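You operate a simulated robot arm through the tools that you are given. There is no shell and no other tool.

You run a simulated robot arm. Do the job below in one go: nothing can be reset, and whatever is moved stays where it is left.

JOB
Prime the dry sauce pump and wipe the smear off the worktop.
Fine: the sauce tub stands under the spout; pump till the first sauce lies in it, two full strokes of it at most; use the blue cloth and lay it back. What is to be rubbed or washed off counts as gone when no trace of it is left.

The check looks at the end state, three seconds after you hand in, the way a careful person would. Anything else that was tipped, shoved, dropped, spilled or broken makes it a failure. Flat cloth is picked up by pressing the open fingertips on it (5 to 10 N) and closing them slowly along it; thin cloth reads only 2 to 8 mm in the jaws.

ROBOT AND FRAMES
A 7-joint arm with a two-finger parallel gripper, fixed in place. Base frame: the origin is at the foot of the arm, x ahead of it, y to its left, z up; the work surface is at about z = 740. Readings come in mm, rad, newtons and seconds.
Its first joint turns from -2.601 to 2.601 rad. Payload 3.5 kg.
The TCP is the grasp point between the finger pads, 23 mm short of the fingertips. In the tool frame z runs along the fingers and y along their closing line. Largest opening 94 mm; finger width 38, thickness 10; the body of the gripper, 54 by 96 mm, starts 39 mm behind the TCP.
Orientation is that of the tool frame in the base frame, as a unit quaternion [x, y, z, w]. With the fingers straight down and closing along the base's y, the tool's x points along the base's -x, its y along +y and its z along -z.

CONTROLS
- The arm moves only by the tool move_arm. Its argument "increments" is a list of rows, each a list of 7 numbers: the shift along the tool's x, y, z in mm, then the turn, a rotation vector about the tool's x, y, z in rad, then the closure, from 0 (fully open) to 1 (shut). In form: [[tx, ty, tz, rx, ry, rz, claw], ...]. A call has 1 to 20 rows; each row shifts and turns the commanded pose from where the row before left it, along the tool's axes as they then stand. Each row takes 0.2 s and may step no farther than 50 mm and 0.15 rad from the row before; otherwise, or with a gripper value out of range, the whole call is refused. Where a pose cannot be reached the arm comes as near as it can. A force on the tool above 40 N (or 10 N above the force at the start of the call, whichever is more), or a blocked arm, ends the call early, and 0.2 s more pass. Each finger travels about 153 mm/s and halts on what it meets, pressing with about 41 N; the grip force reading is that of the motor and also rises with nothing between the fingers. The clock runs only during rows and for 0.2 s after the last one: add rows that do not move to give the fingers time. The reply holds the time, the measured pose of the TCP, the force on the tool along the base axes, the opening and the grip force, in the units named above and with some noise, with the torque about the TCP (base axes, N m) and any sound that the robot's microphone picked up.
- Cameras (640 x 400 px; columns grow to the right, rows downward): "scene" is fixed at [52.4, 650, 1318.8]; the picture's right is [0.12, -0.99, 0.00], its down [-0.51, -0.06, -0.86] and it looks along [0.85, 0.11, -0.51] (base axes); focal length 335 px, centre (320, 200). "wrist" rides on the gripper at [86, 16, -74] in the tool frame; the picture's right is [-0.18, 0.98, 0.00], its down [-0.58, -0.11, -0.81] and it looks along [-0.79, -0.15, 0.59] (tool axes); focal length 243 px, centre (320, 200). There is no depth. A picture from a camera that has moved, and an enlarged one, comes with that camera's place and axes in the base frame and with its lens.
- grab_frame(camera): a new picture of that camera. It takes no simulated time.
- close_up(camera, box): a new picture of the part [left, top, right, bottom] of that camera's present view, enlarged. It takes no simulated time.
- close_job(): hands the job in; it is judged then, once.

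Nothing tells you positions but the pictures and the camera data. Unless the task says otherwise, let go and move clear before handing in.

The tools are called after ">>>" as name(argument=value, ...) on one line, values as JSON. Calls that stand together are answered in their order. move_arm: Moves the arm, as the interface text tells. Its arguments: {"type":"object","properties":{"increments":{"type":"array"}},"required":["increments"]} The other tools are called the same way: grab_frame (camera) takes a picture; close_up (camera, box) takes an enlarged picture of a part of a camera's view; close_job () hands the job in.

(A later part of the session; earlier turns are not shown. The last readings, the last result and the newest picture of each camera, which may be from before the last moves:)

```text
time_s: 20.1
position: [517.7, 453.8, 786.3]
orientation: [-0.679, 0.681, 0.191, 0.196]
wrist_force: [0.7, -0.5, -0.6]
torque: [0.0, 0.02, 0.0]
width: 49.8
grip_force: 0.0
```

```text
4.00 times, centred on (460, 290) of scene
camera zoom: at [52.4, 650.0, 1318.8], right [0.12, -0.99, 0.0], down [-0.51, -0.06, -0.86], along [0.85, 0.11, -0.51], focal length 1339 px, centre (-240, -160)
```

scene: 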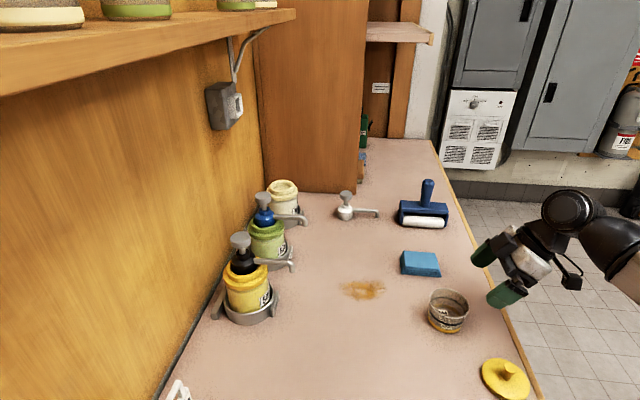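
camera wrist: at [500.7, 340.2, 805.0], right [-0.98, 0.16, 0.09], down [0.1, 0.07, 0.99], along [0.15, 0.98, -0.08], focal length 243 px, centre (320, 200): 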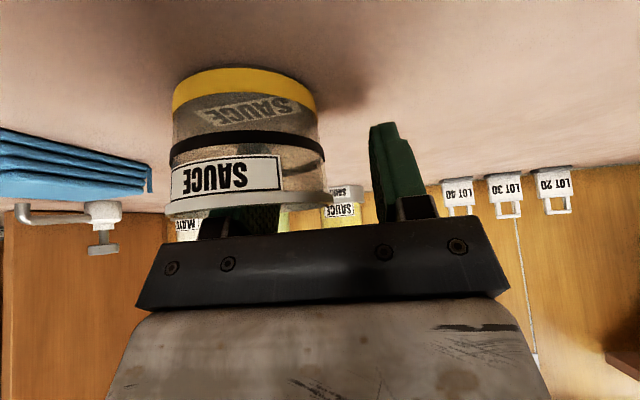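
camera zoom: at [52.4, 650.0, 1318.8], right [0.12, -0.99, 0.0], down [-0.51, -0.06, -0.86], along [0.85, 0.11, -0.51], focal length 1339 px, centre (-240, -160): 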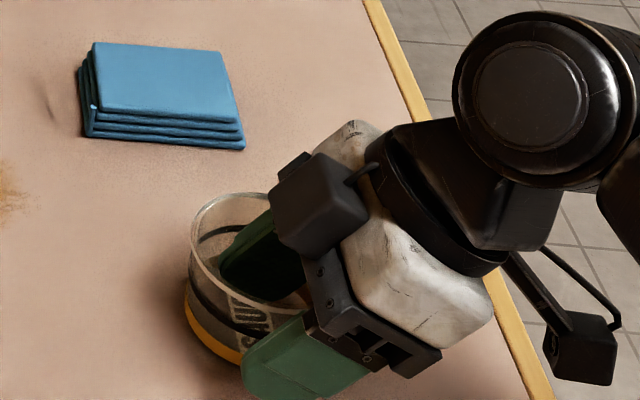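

One finger is inside the tub and one outside. I close slowly on the wall.

>>> move_arm(increments=[[0, 0, 0, 0, 0, 0, 0.52], [0, 0, 0, 0, 0, 0, 0.57], [0, 0, 0, 0, 0, 0, 0.62], [0, 0, 0, 0, 0, 0, 0.66], [0, 0, 0, 0, 0, 0, 0.7], [0, 0, 0, 0, 0, 0, 0.74], [0, 0, 0, 0, 0, 0, 0.77], [0, 0, 0, 0, 0, 0, 0.8], [0, 0, 0, 0, 0, 0, 0.83], [0, 0, 0, 0, 0, 0, 0.83]])

>>> grab_frame(camera="wrist")

>>> close_up(camera="scene", box=[390, 240, 530, 340])

```text
time_s: 22.3
position: [517.1, 453.8, 786.3]
orientation: [-0.68, 0.68, 0.191, 0.196]
wrist_force: [-2.1, -0.5, 5.3]
torque: [-0.11, -0.21, -0.12]
width: 26.1
grip_force: 11.2
```

```text
taken
camera wrist: at [500.5, 340.2, 805.3], right [-0.98, 0.16, 0.09], down [0.1, 0.07, 0.99], along [0.15, 0.98, -0.08], focal length 243 px, centre (320, 200)
```

wrist: 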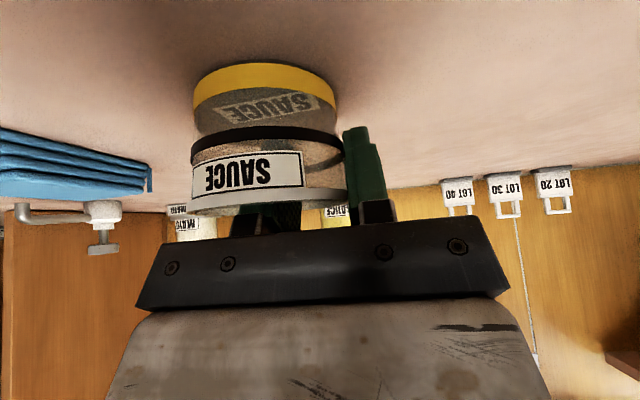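

```text
4.00 times, centred on (460, 290) of scene
camera zoom: at [52.4, 650.0, 1318.8], right [0.12, -0.99, 0.0], down [-0.51, -0.06, -0.86], along [0.85, 0.11, -0.51], focal length 1339 px, centre (-240, -160)
```

zoom: 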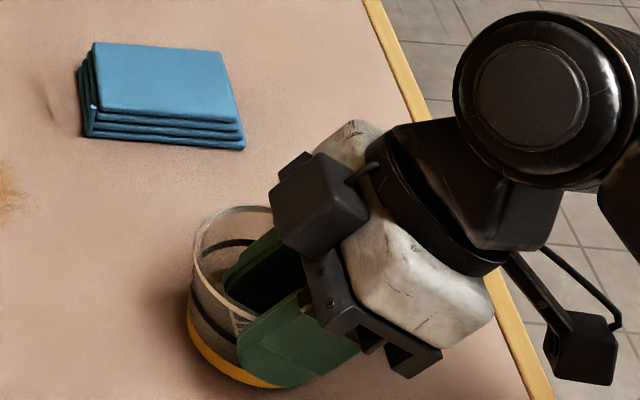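

The jaws stalled at 26 mm with the tub nudged slightly toward −x. I'll hold for a moment to see whether the grip settles.

>>> move_arm(increments=[[0, 0, 0, 0, 0, 0, 0.83], [0, 0, 0, 0, 0, 0, 0.83], [0, 0, 0, 0, 0, 0, 0.83]])

>>> close_up(camera="wrist", box=[170, 40, 420, 250])

>>> close_up(camera="scene", box=[420, 275, 500, 345])

```text
time_s: 23.1
position: [516.9, 453.0, 786.8]
orientation: [-0.679, 0.681, 0.191, 0.197]
wrist_force: [-1.3, -1.1, 5.5]
torque: [-0.16, -0.23, -0.06]
width: 26.1
grip_force: 11.3
```

```text
1.90 times, centred on (295, 145) of wrist
camera zoom: at [500.6, 340.2, 805.2], right [-0.98, 0.16, 0.09], down [0.1, 0.07, 0.99], along [0.15, 0.98, -0.08], focal length 462 px, centre (368, 305)
```

zoom: 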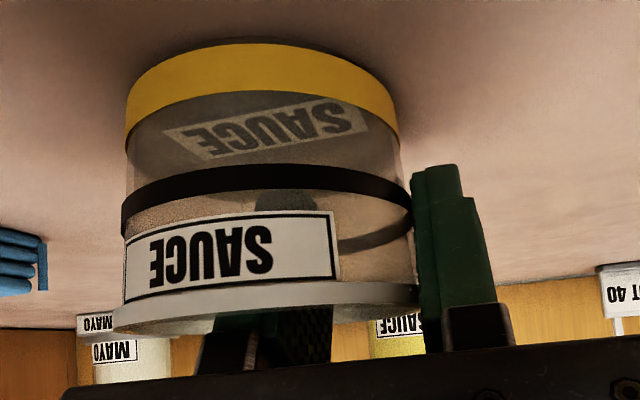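

```text
5.71 times, centred on (460, 310) of scene
camera zoom: at [52.4, 650.0, 1318.8], right [0.12, -0.99, 0.0], down [-0.51, -0.06, -0.86], along [0.85, 0.11, -0.51], focal length 1912 px, centre (-480, -429)
```

zoom: 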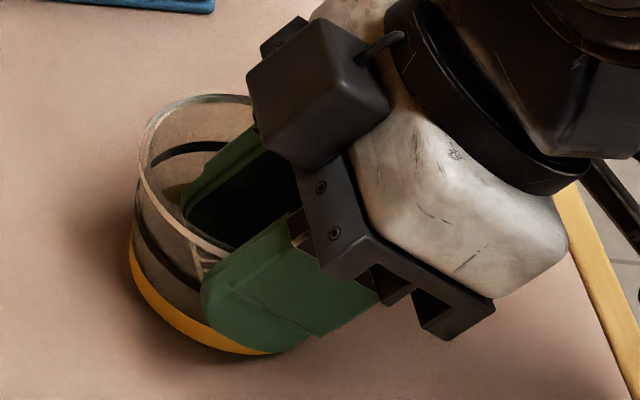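

The hold is steady at 26 mm. I'll firm up the closure and lift just 10 mm to test.

>>> move_arm(increments=[[0, 0, 0, 0, 0, 0, 1.0], [0, 0, 0, 0, 0, 0, 1.0], [-1.3, 0, -2.1, 0, 0, 0, 1.0], [-1.3, 0, -2.1, 0, 0, 0, 1.0], [-2.6, 0, -4.3, 0, 0, 0, 1.0], [0, 0, 0, 0, 0, 0, 1.0]])

>>> close_up(camera="wrist", box=[170, 40, 420, 250])

>>> close_up(camera="scene", box=[420, 275, 500, 345])

```text
time_s: 24.5
position: [517.0, 453.3, 796.0]
orientation: [-0.68, 0.68, 0.192, 0.196]
wrist_force: [0.4, -0.1, 0.5]
torque: [0.04, -0.01, 0.03]
width: 16.4
grip_force: 40.5
```

```text
1.90 times, centred on (295, 145) of wrist
camera zoom: at [500.1, 340.0, 814.9], right [-0.98, 0.16, 0.09], down [0.1, 0.07, 0.99], along [0.15, 0.98, -0.08], focal length 462 px, centre (368, 305)
```

zoom: 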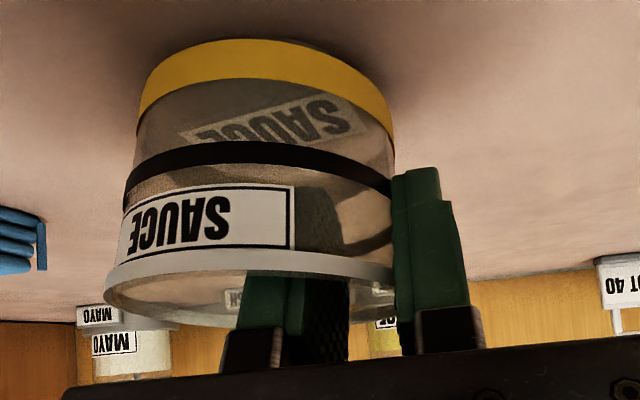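

```text
5.71 times, centred on (460, 310) of scene
camera zoom: at [52.4, 650.0, 1318.8], right [0.12, -0.99, 0.0], down [-0.51, -0.06, -0.86], along [0.85, 0.11, -0.51], focal length 1912 px, centre (-480, -429)
```

zoom: 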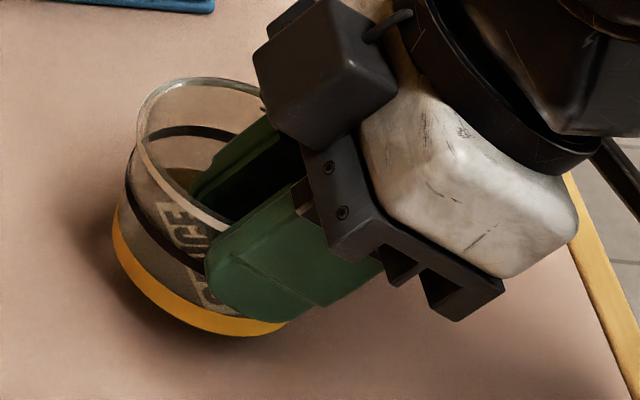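

The wall is now pinched firmly at 16 mm with 40 N and the tub tilts slightly in the grip. I lift a bit more to confirm it comes along.

>>> move_arm(increments=[[-2.6, 0, -4.3, 0, 0, 0, 1.0], [-5.2, 0, -8.5, 0, 0, 0, 1.0], [-5.2, 0, -8.5, 0, 0, 0, 1.0], [0, 0, 0, 0, 0, 0, 1.0]])

>>> grab_frame(camera="wrist")

>>> close_up(camera="scene", box=[400, 255, 510, 345])

```text
time_s: 25.5
position: [516.2, 453.8, 820.0]
orientation: [-0.68, 0.681, 0.191, 0.196]
wrist_force: [0.6, -0.1, -0.5]
torque: [0.02, 0.03, 0.02]
width: 16.3
grip_force: 41.1
```

```text
taken
camera wrist: at [499.6, 339.8, 840.5], right [-0.98, 0.16, 0.09], down [0.1, 0.07, 0.99], along [0.15, 0.98, -0.08], focal length 243 px, centre (320, 200)
```

wrist: 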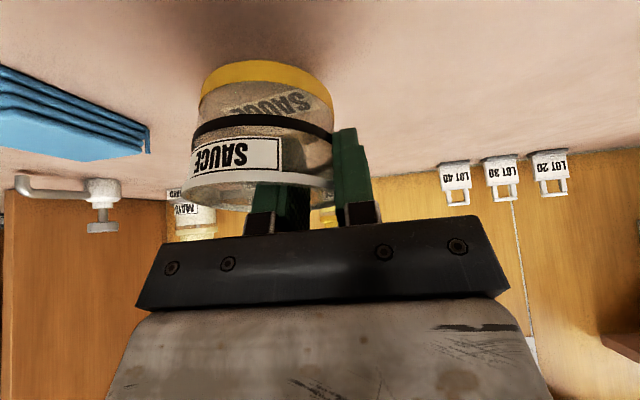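

```text
4.44 times, centred on (455, 300) of scene
camera zoom: at [52.4, 650.0, 1318.8], right [0.12, -0.99, 0.0], down [-0.51, -0.06, -0.86], along [0.85, 0.11, -0.51], focal length 1488 px, centre (-280, -244)
```

zoom: 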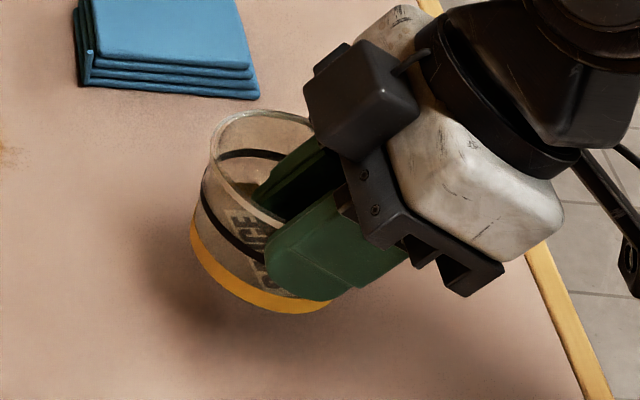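

The tub is lifted and held, leaning about 13°. I carry it toward the spout in one low, slow pass, stopping about 60 mm short to check clearance.

>>> move_arm(increments=[[-9, 0.3, 6, 0, 0, 0, 1.0], [-17.4, 0.62, 11.6, 0, 0, 0, 1.0], [-17.4, 0.62, 11.6, 0, 0, 0, 1.0], [-17.4, 0.62, 11.6, 0, 0, 0, 1.0], [-17.4, 0.62, 11.6, 0, 0, 0, 1.0], [-17.4, 0.62, 11.6, 0, 0, 0, 1.0], [-17.4, 0.62, 11.6, 0, 0, 0, 1.0], [-17.4, 0.62, 11.6, 0, 0, 0, 1.0], [-17.4, 0.62, 11.6, 0, 0, 0, 1.0], [-17.4, 0.62, 11.6, 0, 0, 0, 1.0], [-17.4, 0.62, 11.6, 0, 0, 0, 1.0], [-9, 0.3, 6, 0, 0, 0, 1.0], [0, 0, 0, 0, 0, 0, 1.0]])

>>> grab_frame(camera="wrist")

>>> grab_frame(camera="scene")

>>> close_up(camera="scene", box=[210, 225, 370, 335])

```text
time_s: 28.3
position: [511.7, 683.7, 814.1]
orientation: [-0.679, 0.681, 0.192, 0.195]
wrist_force: [0.2, 0.1, 0.0]
torque: [0.0, 0.0, 0.0]
width: 16.1
grip_force: 41.0
```

```text
taken
camera wrist: at [495.0, 570.3, 833.1], right [-0.98, 0.16, 0.09], down [0.1, 0.07, 0.99], along [0.15, 0.98, -0.08], focal length 243 px, centre (320, 200)
```

wrist: 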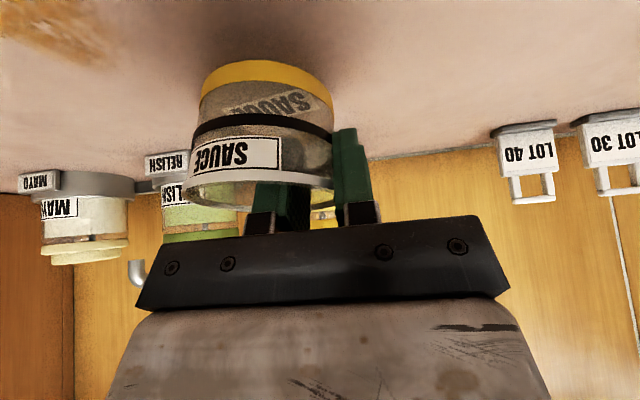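

```text
taken
```

scene: 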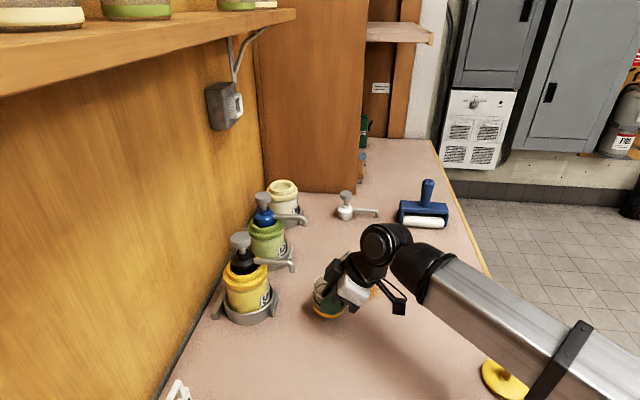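

```text
3.64 times, centred on (290, 280) of scene
camera zoom: at [52.4, 650.0, 1318.8], right [0.12, -0.99, 0.0], down [-0.51, -0.06, -0.86], along [0.85, 0.11, -0.51], focal length 1217 px, centre (429, -91)
```

zoom: 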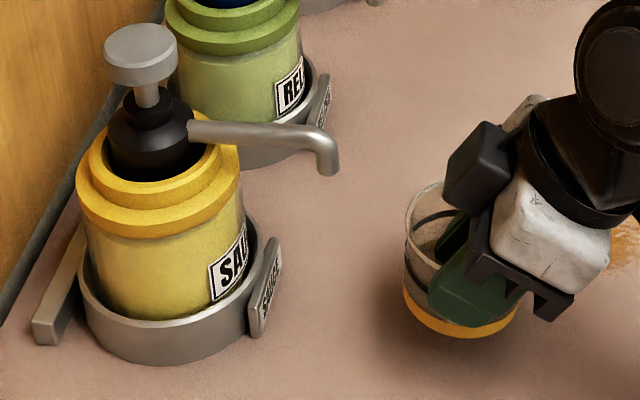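

There's clear room ahead. I move the last 63 mm so the tub comes under the outlet, still about 20 mm above the worktop.

>>> move_arm(increments=[[-12.6, 1, 9.6, 0, 0, 0, 1.0], [-12.6, 1, 9.6, 0, 0, 0, 1.0], [-12.6, 1, 9.6, 0, 0, 0, 1.0], [-12.6, 1, 9.5, 0, 0, 0, 1.0], [0, 0, 0, 0, 0, 0, 1.0]])

>>> grab_frame(camera="wrist")

>>> close_up(camera="scene", box=[210, 225, 370, 335])

```text
time_s: 29.5
position: [508.8, 746.9, 807.0]
orientation: [-0.679, 0.681, 0.192, 0.196]
wrist_force: [0.4, 0.4, -0.7]
torque: [0.01, -0.01, 0.02]
width: 16.3
grip_force: 40.9
```

```text
taken
camera wrist: at [491.7, 634.5, 826.7], right [-0.98, 0.16, 0.09], down [0.1, 0.07, 0.99], along [0.15, 0.98, -0.08], focal length 243 px, centre (320, 200)
```

wrist: 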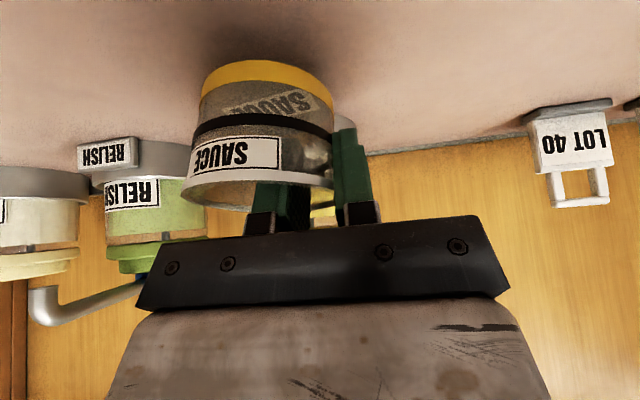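

```text
3.64 times, centred on (290, 280) of scene
camera zoom: at [52.4, 650.0, 1318.8], right [0.12, -0.99, 0.0], down [-0.51, -0.06, -0.86], along [0.85, 0.11, -0.51], focal length 1217 px, centre (429, -91)
```

zoom: 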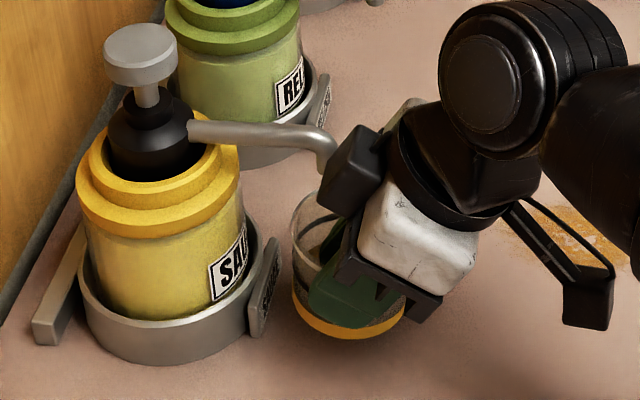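

The motor box on the gripper passes beside the spout without contact. Now I lower the tub straight down in small steps until it touches.

>>> move_arm(increments=[[2.1, 0, 3.4, 0, 0, 0, 1.0], [2.1, 0, 3.4, 0, 0, 0, 1.0], [1.6, 0, 2.5, 0, 0, 0, 1.0], [1.05, 0, 1.7, 0, 0, 0, 1.0], [0, 0, 0, 0, 0, 0, 1.0]])

>>> grab_frame(camera="wrist")

>>> close_up(camera="scene", box=[250, 245, 350, 335])

```text
time_s: 30.7
position: [508.0, 747.5, 794.3]
orientation: [-0.68, 0.68, 0.191, 0.196]
wrist_force: [-0.2, -0.7, -0.1]
torque: [-0.05, -0.02, -0.02]
width: 16.1
grip_force: 40.8
```

```text
taken
camera wrist: at [491.3, 633.8, 813.7], right [-0.98, 0.16, 0.09], down [0.1, 0.07, 0.99], along [0.15, 0.98, -0.08], focal length 243 px, centre (320, 200)
```

wrist: 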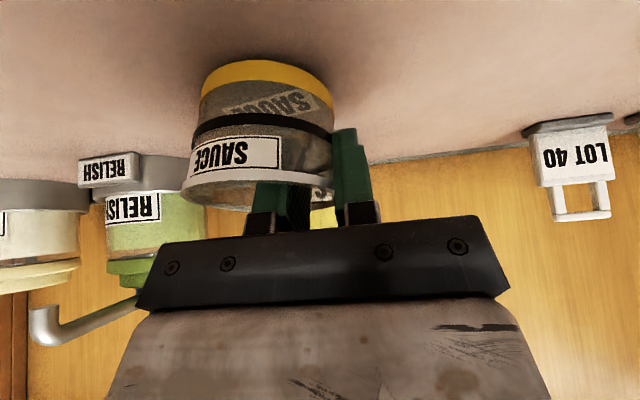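

```text
4.44 times, centred on (300, 290) of scene
camera zoom: at [52.4, 650.0, 1318.8], right [0.12, -0.99, 0.0], down [-0.51, -0.06, -0.86], along [0.85, 0.11, -0.51], focal length 1488 px, centre (409, -200)
```

zoom: 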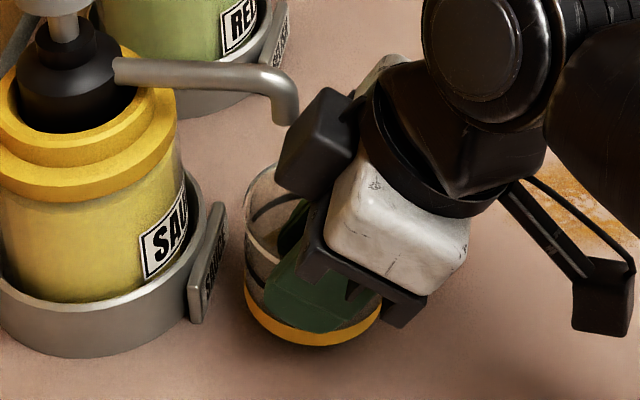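

The tub is nearly down and the outlet's drop line falls inside it. I continue down in 2 mm steps.

>>> move_arm(increments=[[1.05, 0, 1.7, 0, 0, 0, 1.0], [1.05, 0, 1.7, 0, 0, 0, 1.0], [0, 0, 0, 0, 0, 0, 1.0]])

>>> close_up(camera="wrist", box=[170, 40, 400, 240])

>>> close_up(camera="scene", box=[250, 245, 350, 335])

```text
time_s: 31.5
position: [507.5, 746.8, 792.4]
orientation: [-0.68, 0.68, 0.192, 0.198]
wrist_force: [-9.0, -0.2, 36.5]
torque: [-0.83, -0.77, -0.25]
width: 16.2
grip_force: 40.8
```

```text
2.00 times, centred on (285, 140) of wrist
camera zoom: at [490.3, 633.6, 811.3], right [-0.98, 0.16, 0.09], down [0.1, 0.07, 0.99], along [0.15, 0.99, -0.08], focal length 485 px, centre (390, 320)
```

zoom: 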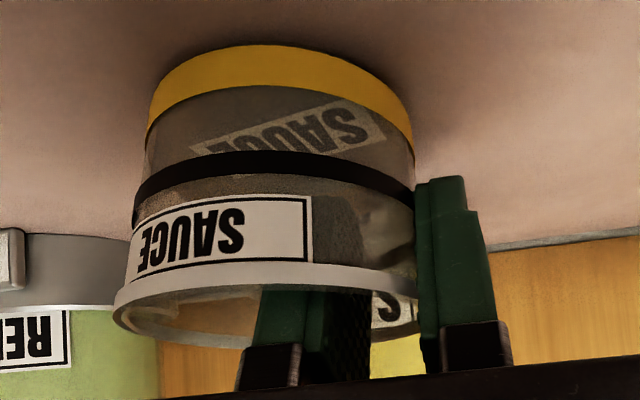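

```text
4.44 times, centred on (300, 290) of scene
camera zoom: at [52.4, 650.0, 1318.8], right [0.12, -0.99, 0.0], down [-0.51, -0.06, -0.86], along [0.85, 0.11, -0.51], focal length 1488 px, centre (409, -200)
```

zoom: 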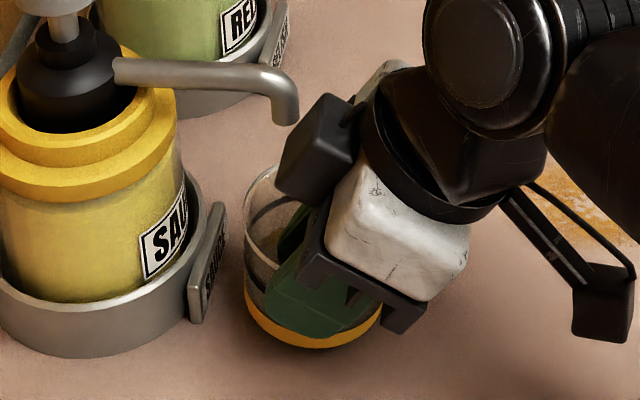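

The tub has touched down. I ease off a little and then open slowly so it settles flat.

>>> move_arm(increments=[[-0.8, 0, -1.3, 0, 0, 0, 1.0], [0, 0, 0, 0, 0, 0, 0.84], [0, 0, 0, 0, 0, 0, 0.82], [0, 0, 0, 0, 0, 0, 0.8], [0, 0, 0, 0, 0, 0, 0.77], [0, 0, 0, 0, 0, 0, 0.74], [0, 0, 0, 0, 0, 0, 0.7], [0, 0, 0, 0, 0, 0, 0.65], [0, 0, 0, 0, 0, 0, 0.6], [0, 0, 0, 0, 0, 0, 0.6]])

>>> grab_frame(camera="wrist")

>>> close_up(camera="scene", box=[250, 245, 350, 335])

```text
time_s: 33.7
position: [508.3, 747.2, 791.7]
orientation: [-0.68, 0.681, 0.191, 0.196]
wrist_force: [0.4, 0.5, -0.6]
torque: [-0.01, -0.01, 0.03]
width: 37.8
grip_force: 0.0
```

```text
taken
camera wrist: at [491.3, 633.7, 811.2], right [-0.98, 0.16, 0.09], down [0.1, 0.07, 0.99], along [0.15, 0.98, -0.08], focal length 243 px, centre (320, 200)
```

wrist: 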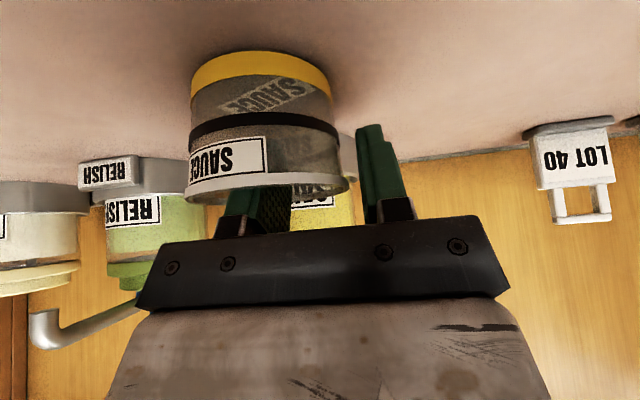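

```text
4.44 times, centred on (300, 290) of scene
camera zoom: at [52.4, 650.0, 1318.8], right [0.12, -0.99, 0.0], down [-0.51, -0.06, -0.86], along [0.85, 0.11, -0.51], focal length 1488 px, centre (409, -200)
```

zoom: 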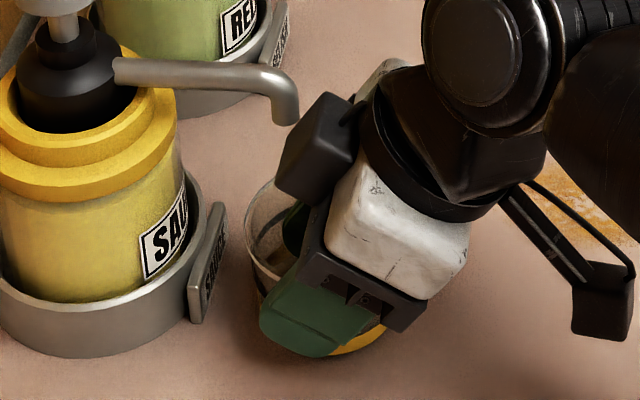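

The tub stands flat at about (537, 754), with the outlet over its inside. I withdraw straight back along the tool axis.

>>> move_arm(increments=[[0, 0, -8, 0, 0, 0, 0.6], [0, 0, -12, 0, 0, 0, 0.6], [0, 0, -15, 0, 0, 0, 0.6], [0, 0, -15, 0, 0, 0, 0.6], [0, 0, -20, 0, 0, 0, 0.6], [20, 0, -20, 0, 0, 0, 0.6], [30, 0, -20, 0, 0, 0, 0.6], [0, 0, 0, 0, 0, 0, 0.6]])

>>> grab_frame(camera="wrist")

>>> close_up(camera="scene", box=[220, 225, 350, 335])

```text
time_s: 35.5
position: [508.1, 644.9, 858.9]
orientation: [-0.68, 0.68, 0.191, 0.196]
wrist_force: [-0.9, 0.7, 0.8]
torque: [-0.02, -0.01, -0.02]
width: 37.7
grip_force: 0.0
```

```text
taken
camera wrist: at [490.5, 532.3, 878.3], right [-0.98, 0.16, 0.09], down [0.1, 0.07, 0.99], along [0.15, 0.98, -0.08], focal length 243 px, centre (320, 200)
```

wrist: 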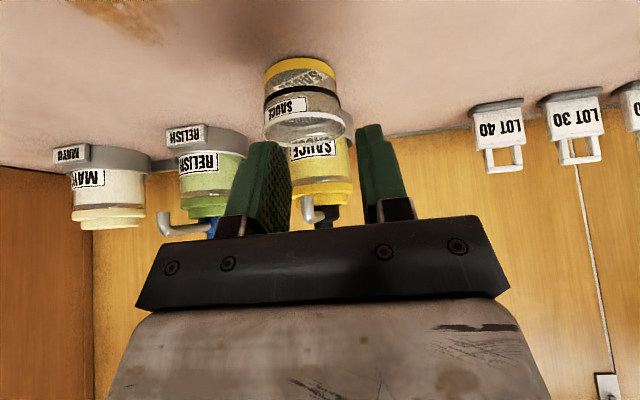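

```text
3.64 times, centred on (285, 280) of scene
camera zoom: at [52.4, 650.0, 1318.8], right [0.12, -0.99, 0.0], down [-0.51, -0.06, -0.86], along [0.85, 0.11, -0.51], focal length 1217 px, centre (447, -91)
```

zoom: 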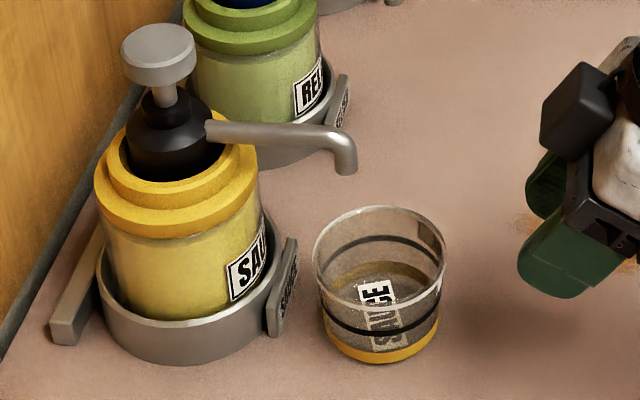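

The tub stands upright under the outlet with the drop line well inside the rim, clear of the holder. Next I raise the arm, close the fingers and bring the closed fingertips above the pump knob (about (538, 863, 930)).

>>> move_arm(increments=[[-18.55, 0, -30, 0, 0, 0, 0.8], [-18.55, 0, -30, 0, 0, 0, 1.0], [-18.55, 0, -30, 0, 0, 0, 1.0], [-18.55, 0, -30, 0, 0, 0, 1.0], [-23.3, -3.75, 14.4, 0, 0, 0, 1.0], [-23.3, -3.75, 14.4, 0, 0, 0, 1.0], [-23.3, -3.75, 14.4, 0, 0, 0, 1.0], [-23.3, -3.75, 14.4, 0, 0, 0, 1.0], [-23.3, -3.75, 14.4, 0, 0, 0, 1.0], [-23.3, -3.75, 14.4, 0, 0, 0, 1.0], [0, 0, 0, 0, 0, 0, 1.0]])

>>> grab_frame(camera="scene")

>>> grab_frame(camera="wrist")

```text
time_s: 37.9
position: [529.0, 811.3, 1002.3]
orientation: [-0.68, 0.681, 0.191, 0.196]
wrist_force: [0.1, -0.4, 0.3]
torque: [0.03, -0.02, -0.01]
width: 0.2
grip_force: 40.9
```

```text
taken
```

scene: 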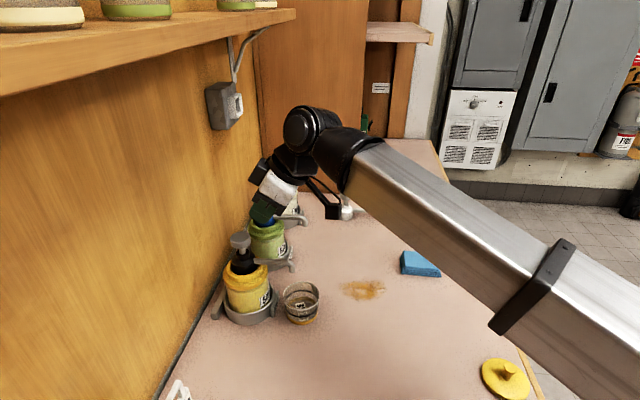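

```text
taken
camera wrist: at [513.2, 697.5, 1020.0], right [-0.98, 0.16, 0.09], down [0.1, 0.07, 0.99], along [0.15, 0.98, -0.08], focal length 243 px, centre (320, 200)
```

wrist: 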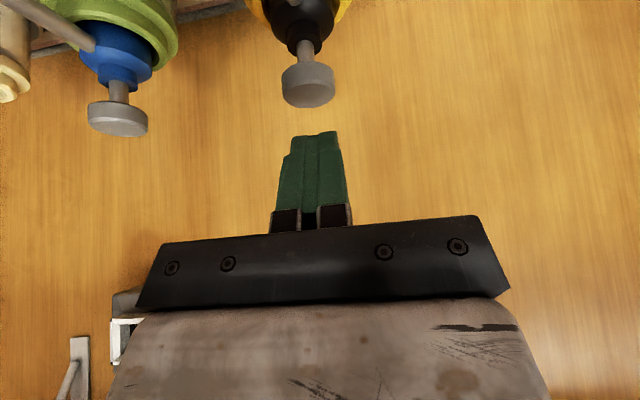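

The wrist camera now sees the sauce pump's knob directly beyond the closed fingers. I'll zoom for its exact place.

>>> close_up(camera="wrist", box=[230, 0, 390, 150])

>>> close_up(camera="scene", box=[210, 140, 340, 270])

```text
2.67 times, centred on (310, 75) of wrist
camera zoom: at [513.2, 697.5, 1020.0], right [-0.98, 0.16, 0.09], down [0.1, 0.07, 0.99], along [0.15, 0.98, -0.08], focal length 647 px, centre (347, 533)
```

zoom: 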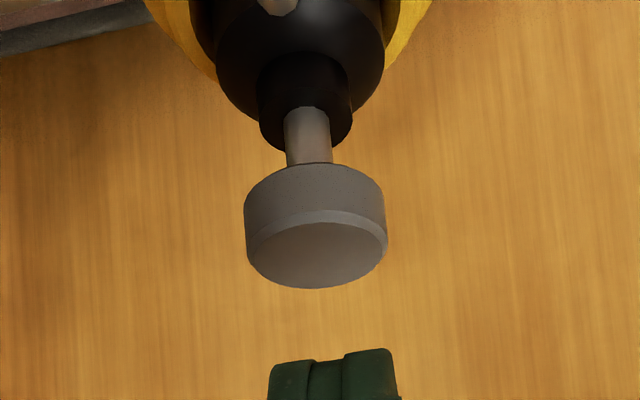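

```text
3.08 times, centred on (275, 205) of scene
camera zoom: at [52.4, 650.0, 1318.8], right [0.12, -0.99, 0.0], down [-0.51, -0.06, -0.86], along [0.85, 0.11, -0.51], focal length 1030 px, centre (458, 185)
```

zoom: 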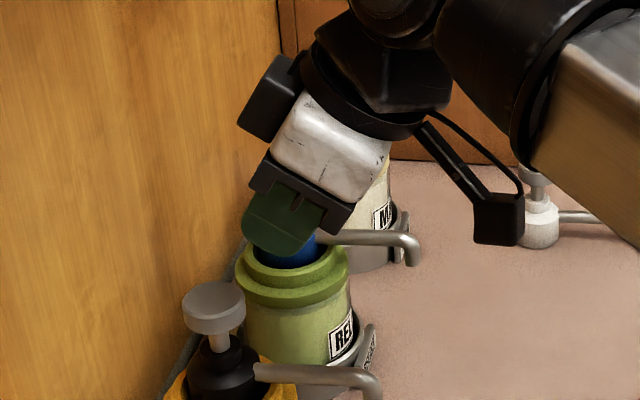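

The knob's top centre is at about (540, 863, 929), 38 mm across. I move the closed fingertips over it, staying about 15 mm above.

>>> move_arm(increments=[[-15, -3.7, 9.3, 0, 0, 0, 1.0], [-15, -3.7, 9.3, 0, 0, 0, 1.0], [-15, -3.6, 9.3, 0, 0, 0, 1.0], [4.7, 0, 7.7, 0, 0, 0, 1.0], [4.7, 0, 7.7, 0, 0, 0, 1.0], [4.7, 0, 7.7, 0, 0, 0, 1.0], [0, 0, 0, 0, 0, 0, 1.0]])

>>> close_up(camera="scene", box=[200, 180, 300, 270])

>>> grab_frame(camera="wrist")

```text
time_s: 39.5
position: [541.4, 863.7, 973.3]
orientation: [0.68, -0.68, -0.191, -0.196]
wrist_force: [0.5, 0.0, 0.8]
torque: [-0.03, -0.02, -0.02]
width: 0.0
grip_force: 41.0
```

```text
4.44 times, centred on (250, 225) of scene
camera zoom: at [52.4, 650.0, 1318.8], right [0.12, -0.99, 0.0], down [-0.51, -0.06, -0.86], along [0.85, 0.11, -0.51], focal length 1488 px, centre (631, 89)
```

zoom: 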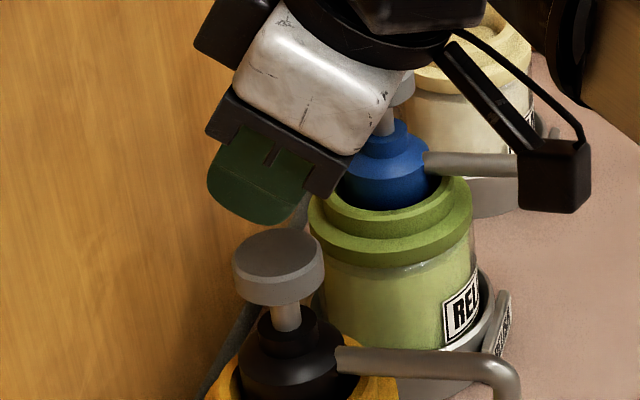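

```text
taken
camera wrist: at [523.9, 750.9, 991.8], right [-0.98, 0.16, 0.09], down [0.1, 0.07, 0.99], along [0.15, 0.98, -0.08], focal length 243 px, centre (320, 200)
```

wrist: 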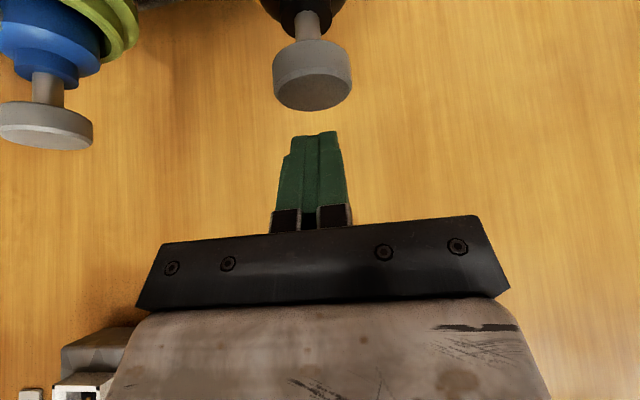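

The fingertips are over the knob; I shift 3 mm back to centre the contact and descend slowly to find first touch.

>>> move_arm(increments=[[2.6, 0, -1.6, 0, 0, 0, 1.0], [1.6, 0, 2.55, 0, 0, 0, 1.0], [1.6, 0, 2.55, 0, 0, 0, 1.0], [1.6, 0, 2.55, 0, 0, 0, 1.0], [1.05, 0, 1.7, 0, 0, 0, 1.0], [0, 0, 0, 0, 0, 0, 1.0]])

>>> close_up(camera="scene", box=[200, 180, 300, 270])

>>> close_up(camera="wrist", box=[230, 0, 390, 150])

```text
time_s: 40.9
position: [540.7, 859.7, 962.1]
orientation: [-0.68, 0.68, 0.191, 0.196]
wrist_force: [0.5, 0.0, 0.3]
torque: [-0.04, -0.02, 0.0]
width: 0.0
grip_force: 41.0
```

```text
4.44 times, centred on (250, 225) of scene
camera zoom: at [52.4, 650.0, 1318.8], right [0.12, -0.99, 0.0], down [-0.51, -0.06, -0.86], along [0.85, 0.11, -0.51], focal length 1488 px, centre (631, 89)
```

zoom: 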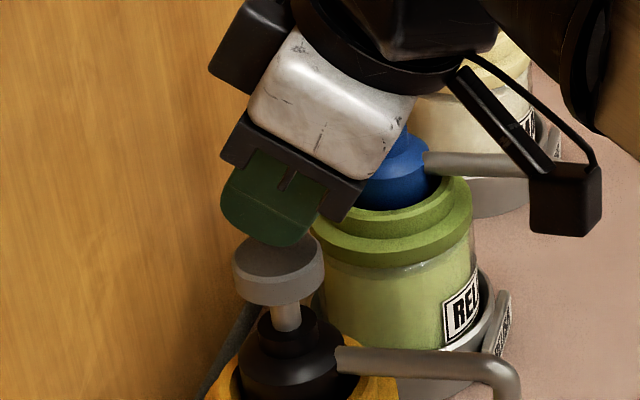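

```text
2.67 times, centred on (310, 75) of wrist
camera zoom: at [523.9, 746.7, 981.2], right [-0.98, 0.16, 0.09], down [0.1, 0.07, 0.99], along [0.15, 0.98, -0.08], focal length 647 px, centre (347, 533)
```

zoom: 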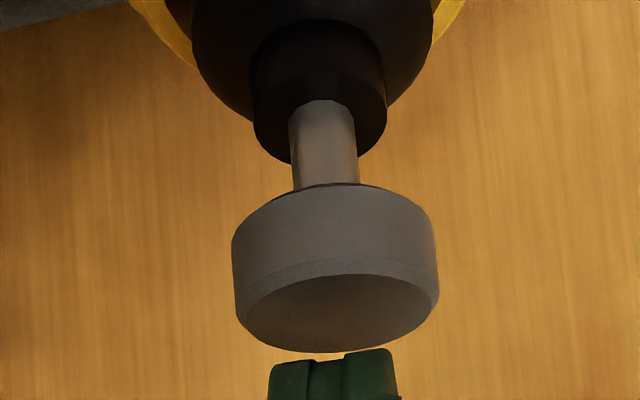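

The tip is just above the knob's centre. I go down 2 mm at a time to find the touch point.

>>> move_arm(increments=[[1.05, 0, 1.7, 0, 0, 0, 1.0], [1.05, 0, 1.7, 0, 0, 0, 1.0], [0, 0, 0, 0, 0, 0, 1.0]])

>>> close_up(camera="wrist", box=[230, 0, 390, 150])

```text
time_s: 41.7
position: [540.1, 861.7, 959.4]
orientation: [-0.679, 0.681, 0.192, 0.196]
wrist_force: [1.6, 0.6, -0.2]
torque: [0.0, 0.03, -0.01]
width: 0.1
grip_force: 41.4
```

```text
2.67 times, centred on (310, 75) of wrist
camera zoom: at [524.0, 747.4, 977.7], right [-0.98, 0.16, 0.09], down [0.1, 0.07, 0.99], along [0.15, 0.98, -0.08], focal length 647 px, centre (347, 533)
```

zoom: 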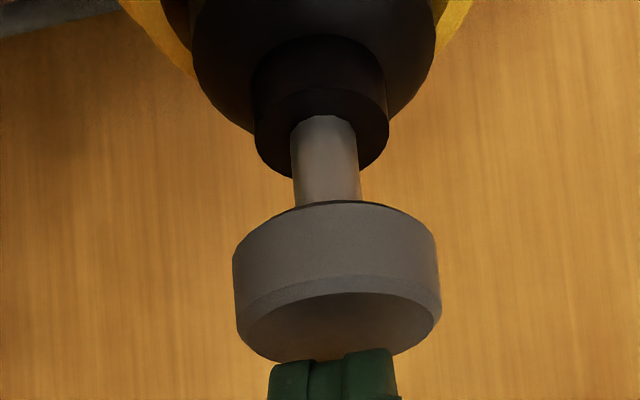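

No contact yet. A few more 2 mm steps.

>>> move_arm(increments=[[1.05, 0, 1.7, 0, 0, 0, 1.0], [1.05, 0, 1.7, 0, 0, 0, 1.0], [0, 0, 0, 0, 0, 0, 1.0]])

>>> close_up(camera="wrist", box=[230, 0, 390, 150])

>>> close_up(camera="scene", box=[200, 180, 300, 270])

```text
time_s: 42.5
position: [541.4, 860.1, 952.9]
orientation: [-0.679, 0.681, 0.191, 0.197]
wrist_force: [-0.3, 0.3, 0.5]
torque: [0.0, -0.04, -0.01]
width: 0.0
grip_force: 41.4
```

```text
2.67 times, centred on (310, 75) of wrist
camera zoom: at [524.3, 747.3, 973.1], right [-0.98, 0.16, 0.09], down [0.1, 0.07, 0.99], along [0.15, 0.98, -0.08], focal length 647 px, centre (347, 533)
```

zoom: 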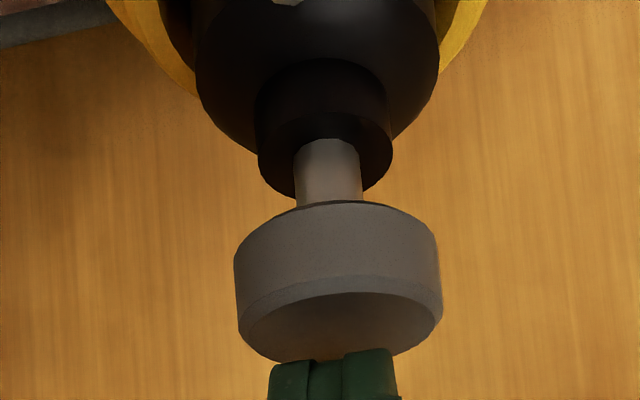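

```text
4.44 times, centred on (250, 225) of scene
camera zoom: at [52.4, 650.0, 1318.8], right [0.12, -0.99, 0.0], down [-0.51, -0.06, -0.86], along [0.85, 0.11, -0.51], focal length 1488 px, centre (631, 89)
```

zoom: 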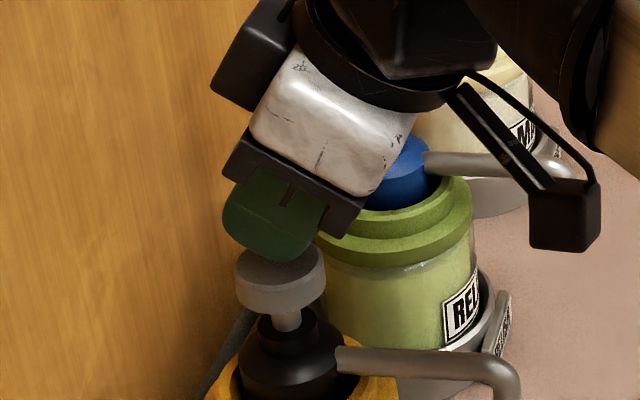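

The knob is already travelling with my fingertips (resistance is tiny), so the first stroke has begun. I continue straight down toward its end.

>>> move_arm(increments=[[1.6, 0, 2.55, 0, 0, 0, 1.0], [1.6, 0, 2.55, 0, 0, 0, 1.0], [1.6, 0, 2.55, 0, 0, 0, 1.0], [0, 0, 0, 0, 0, 0, 1.0]])

>>> close_up(camera="wrist", box=[230, 0, 390, 150])

>>> close_up(camera="scene", box=[210, 200, 350, 330])

```text
time_s: 43.5
position: [541.5, 860.1, 945.2]
orientation: [-0.679, 0.681, 0.191, 0.197]
wrist_force: [-0.4, 0.0, 1.6]
torque: [-0.02, 0.0, -0.02]
width: 0.2
grip_force: 40.8
```

```text
2.67 times, centred on (310, 75) of wrist
camera zoom: at [523.9, 746.7, 964.1], right [-0.98, 0.16, 0.09], down [0.1, 0.07, 0.99], along [0.15, 0.98, -0.08], focal length 647 px, centre (347, 533)
```

zoom: 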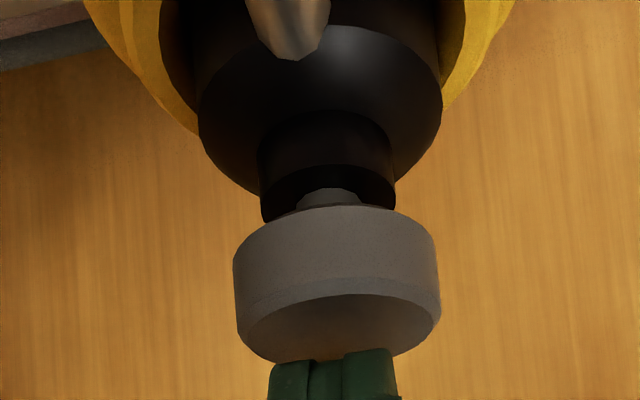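

```text
3.08 times, centred on (280, 265) of scene
camera zoom: at [52.4, 650.0, 1318.8], right [0.12, -0.99, 0.0], down [-0.51, -0.06, -0.86], along [0.85, 0.11, -0.51], focal length 1030 px, centre (443, 0)
```

zoom: 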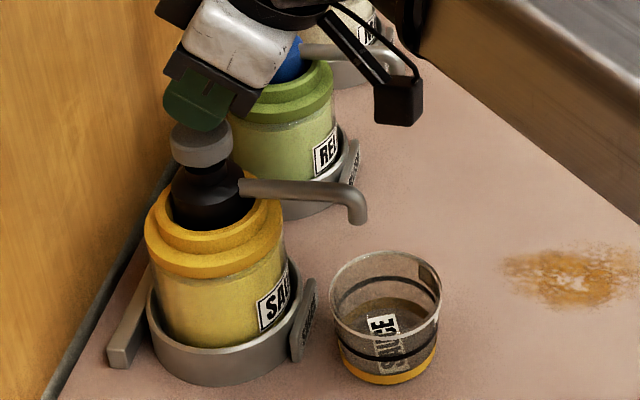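

The stroke is nearly complete; I press the last few mm in small steps until it bottoms out.

>>> move_arm(increments=[[0.8, 0, 1.3, 0, 0, 0, 1.0], [0.8, 0, 1.3, 0, 0, 0, 1.0], [0.8, 0, 1.3, 0, 0, 0, 1.0], [0, 0, 0, 0, 0, 0, 1.0]])

>>> close_up(camera="wrist", box=[230, 0, 390, 150])

>>> close_up(camera="scene", box=[260, 255, 350, 335])

```text
time_s: 44.5
position: [540.7, 860.0, 940.5]
orientation: [-0.68, 0.681, 0.191, 0.196]
wrist_force: [-0.4, 0.0, 1.3]
torque: [-0.02, -0.02, 0.01]
width: 0.1
grip_force: 40.8
heard: click
```

```text
2.67 times, centred on (310, 75) of wrist
camera zoom: at [524.2, 746.9, 959.5], right [-0.98, 0.16, 0.09], down [0.1, 0.07, 0.99], along [0.15, 0.98, -0.08], focal length 647 px, centre (347, 533)
```

zoom: 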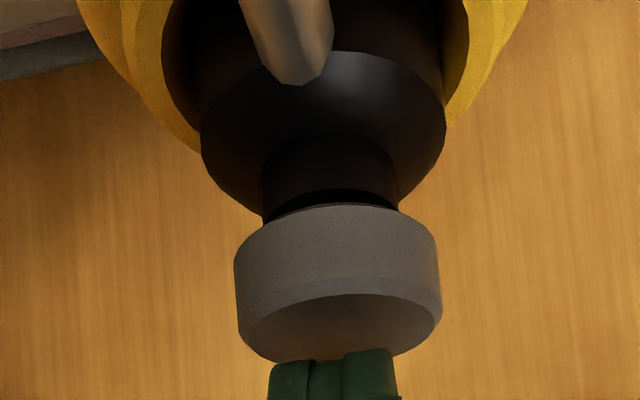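

```text
5.00 times, centred on (305, 295) of scene
camera zoom: at [52.4, 650.0, 1318.8], right [0.12, -0.99, 0.0], down [-0.51, -0.06, -0.86], along [0.85, 0.11, -0.51], focal length 1673 px, centre (395, -275)
```

zoom: 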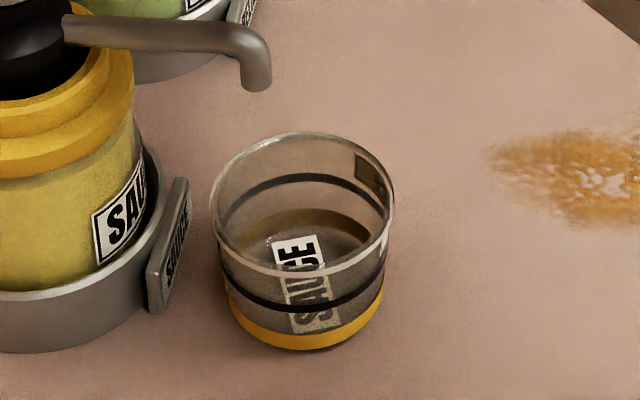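

A click marked the end of the first stroke; no sauce in the tub yet. I let the knob rise fully and look again.

>>> move_arm(increments=[[-2.1, 0, -3.4, 0, 0, 0, 1.0], [-2.63, 0, -4.25, 0, 0, 0, 1.0], [-2.63, 0, -4.25, 0, 0, 0, 1.0], [-2.63, 0, -4.25, 0, 0, 0, 1.0], [-2.63, 0, -4.25, 0, 0, 0, 1.0], [0, 0, 0, 0, 0, 0, 1.0], [0, 0, 0, 0, 0, 0, 1.0]])

>>> close_up(camera="wrist", box=[230, 0, 390, 150])

>>> close_up(camera="scene", box=[260, 255, 350, 335])

```text
time_s: 46.1
position: [542.3, 860.8, 965.3]
orientation: [-0.68, 0.681, 0.191, 0.196]
wrist_force: [0.4, -0.4, -0.1]
torque: [0.01, 0.03, -0.01]
width: 0.0
grip_force: 41.0
```

```text
2.67 times, centred on (310, 75) of wrist
camera zoom: at [524.0, 747.3, 983.8], right [-0.98, 0.16, 0.09], down [0.1, 0.07, 0.99], along [0.15, 0.98, -0.08], focal length 647 px, centre (347, 533)
```

zoom: 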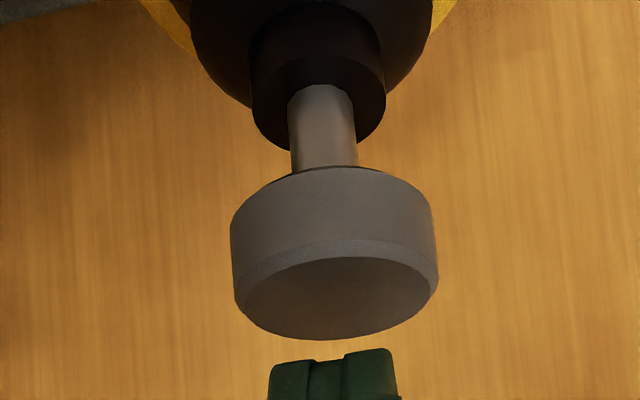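

```text
5.00 times, centred on (305, 295) of scene
camera zoom: at [52.4, 650.0, 1318.8], right [0.12, -0.99, 0.0], down [-0.51, -0.06, -0.86], along [0.85, 0.11, -0.51], focal length 1673 px, centre (395, -275)
```

zoom: 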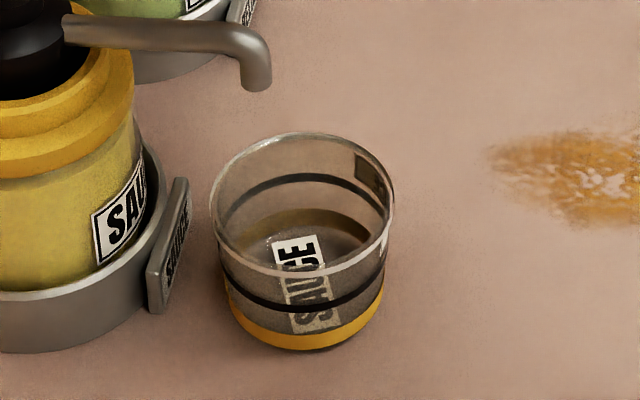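

The knob sprang back and the tub is still empty, as expected of a dry pump. Second stroke now, same travel.

>>> move_arm(increments=[[1.6, 0, 2.55, 0, 0, 0, 1.0], [1.6, 0, 2.55, 0, 0, 0, 1.0], [1.6, 0, 2.55, 0, 0, 0, 1.0], [1.6, 0, 2.55, 0, 0, 0, 1.0], [1.6, 0, 2.55, 0, 0, 0, 1.0], [1.6, 0, 2.55, 0, 0, 0, 1.0], [1.6, 0, 2.55, 0, 0, 0, 1.0], [0.8, 0, 1.3, 0, 0, 0, 1.0], [0.8, 0, 1.3, 0, 0, 0, 1.0], [0, 0, 0, 0, 0, 0, 1.0]])

>>> close_up(camera="wrist", box=[230, 0, 390, 150])

>>> close_up(camera="scene", box=[260, 255, 350, 335])

```text
time_s: 48.3
position: [541.8, 859.0, 941.0]
orientation: [-0.68, 0.681, 0.191, 0.196]
wrist_force: [0.7, 0.9, 1.5]
torque: [-0.01, 0.0, 0.01]
width: 0.1
grip_force: 41.1
heard: click
```

```text
2.67 times, centred on (310, 75) of wrist
camera zoom: at [524.4, 746.5, 959.7], right [-0.98, 0.16, 0.09], down [0.1, 0.07, 0.99], along [0.15, 0.98, -0.08], focal length 647 px, centre (347, 533)
```

zoom: 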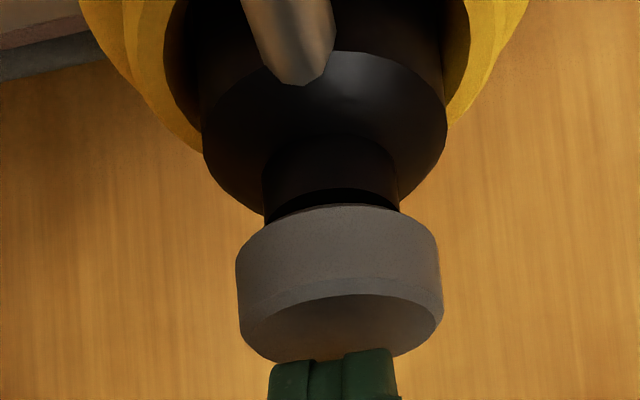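

```text
5.00 times, centred on (305, 295) of scene
camera zoom: at [52.4, 650.0, 1318.8], right [0.12, -0.99, 0.0], down [-0.51, -0.06, -0.86], along [0.85, 0.11, -0.51], focal length 1673 px, centre (395, -275)
```

zoom: 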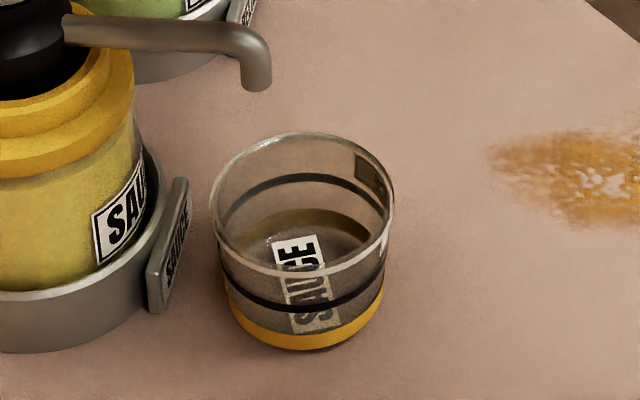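

Another click, but still nothing in the tub, and the force shows no hard stop yet. I press the last millimetres to make sure the stroke is really full.

>>> move_arm(increments=[[0.53, 0, 0.85, 0, 0, 0, 1.0], [0.53, 0, 0.85, 0, 0, 0, 1.0], [0, 0, 0, 0, 0, 0, 1.0]])

>>> close_up(camera="wrist", box=[230, 0, 390, 150])

>>> close_up(camera="scene", box=[260, 255, 350, 335])

```text
time_s: 49.1
position: [540.5, 860.7, 939.0]
orientation: [-0.68, 0.68, 0.191, 0.195]
wrist_force: [0.3, -0.1, 1.8]
torque: [-0.01, -0.03, -0.02]
width: 0.1
grip_force: 40.6
```

```text
2.67 times, centred on (310, 75) of wrist
camera zoom: at [524.1, 746.4, 958.3], right [-0.98, 0.16, 0.09], down [0.1, 0.07, 0.99], along [0.15, 0.98, -0.08], focal length 647 px, centre (347, 533)
```

zoom: 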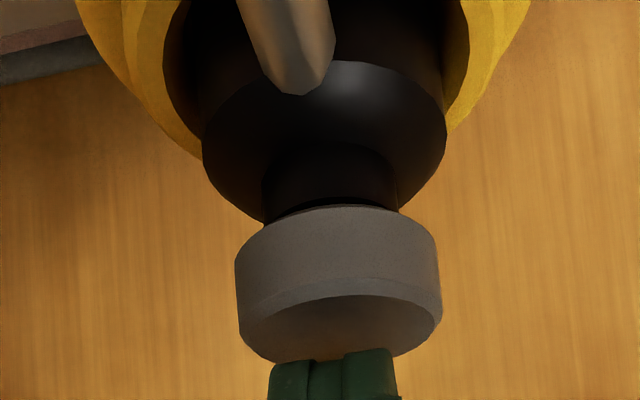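

```text
5.00 times, centred on (305, 295) of scene
camera zoom: at [52.4, 650.0, 1318.8], right [0.12, -0.99, 0.0], down [-0.51, -0.06, -0.86], along [0.85, 0.11, -0.51], focal length 1673 px, centre (395, -275)
```

zoom: 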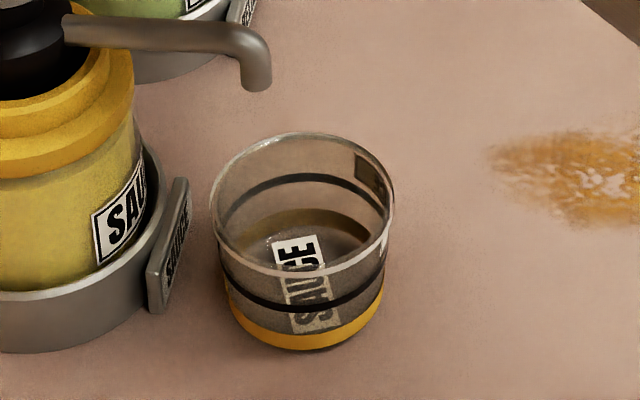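

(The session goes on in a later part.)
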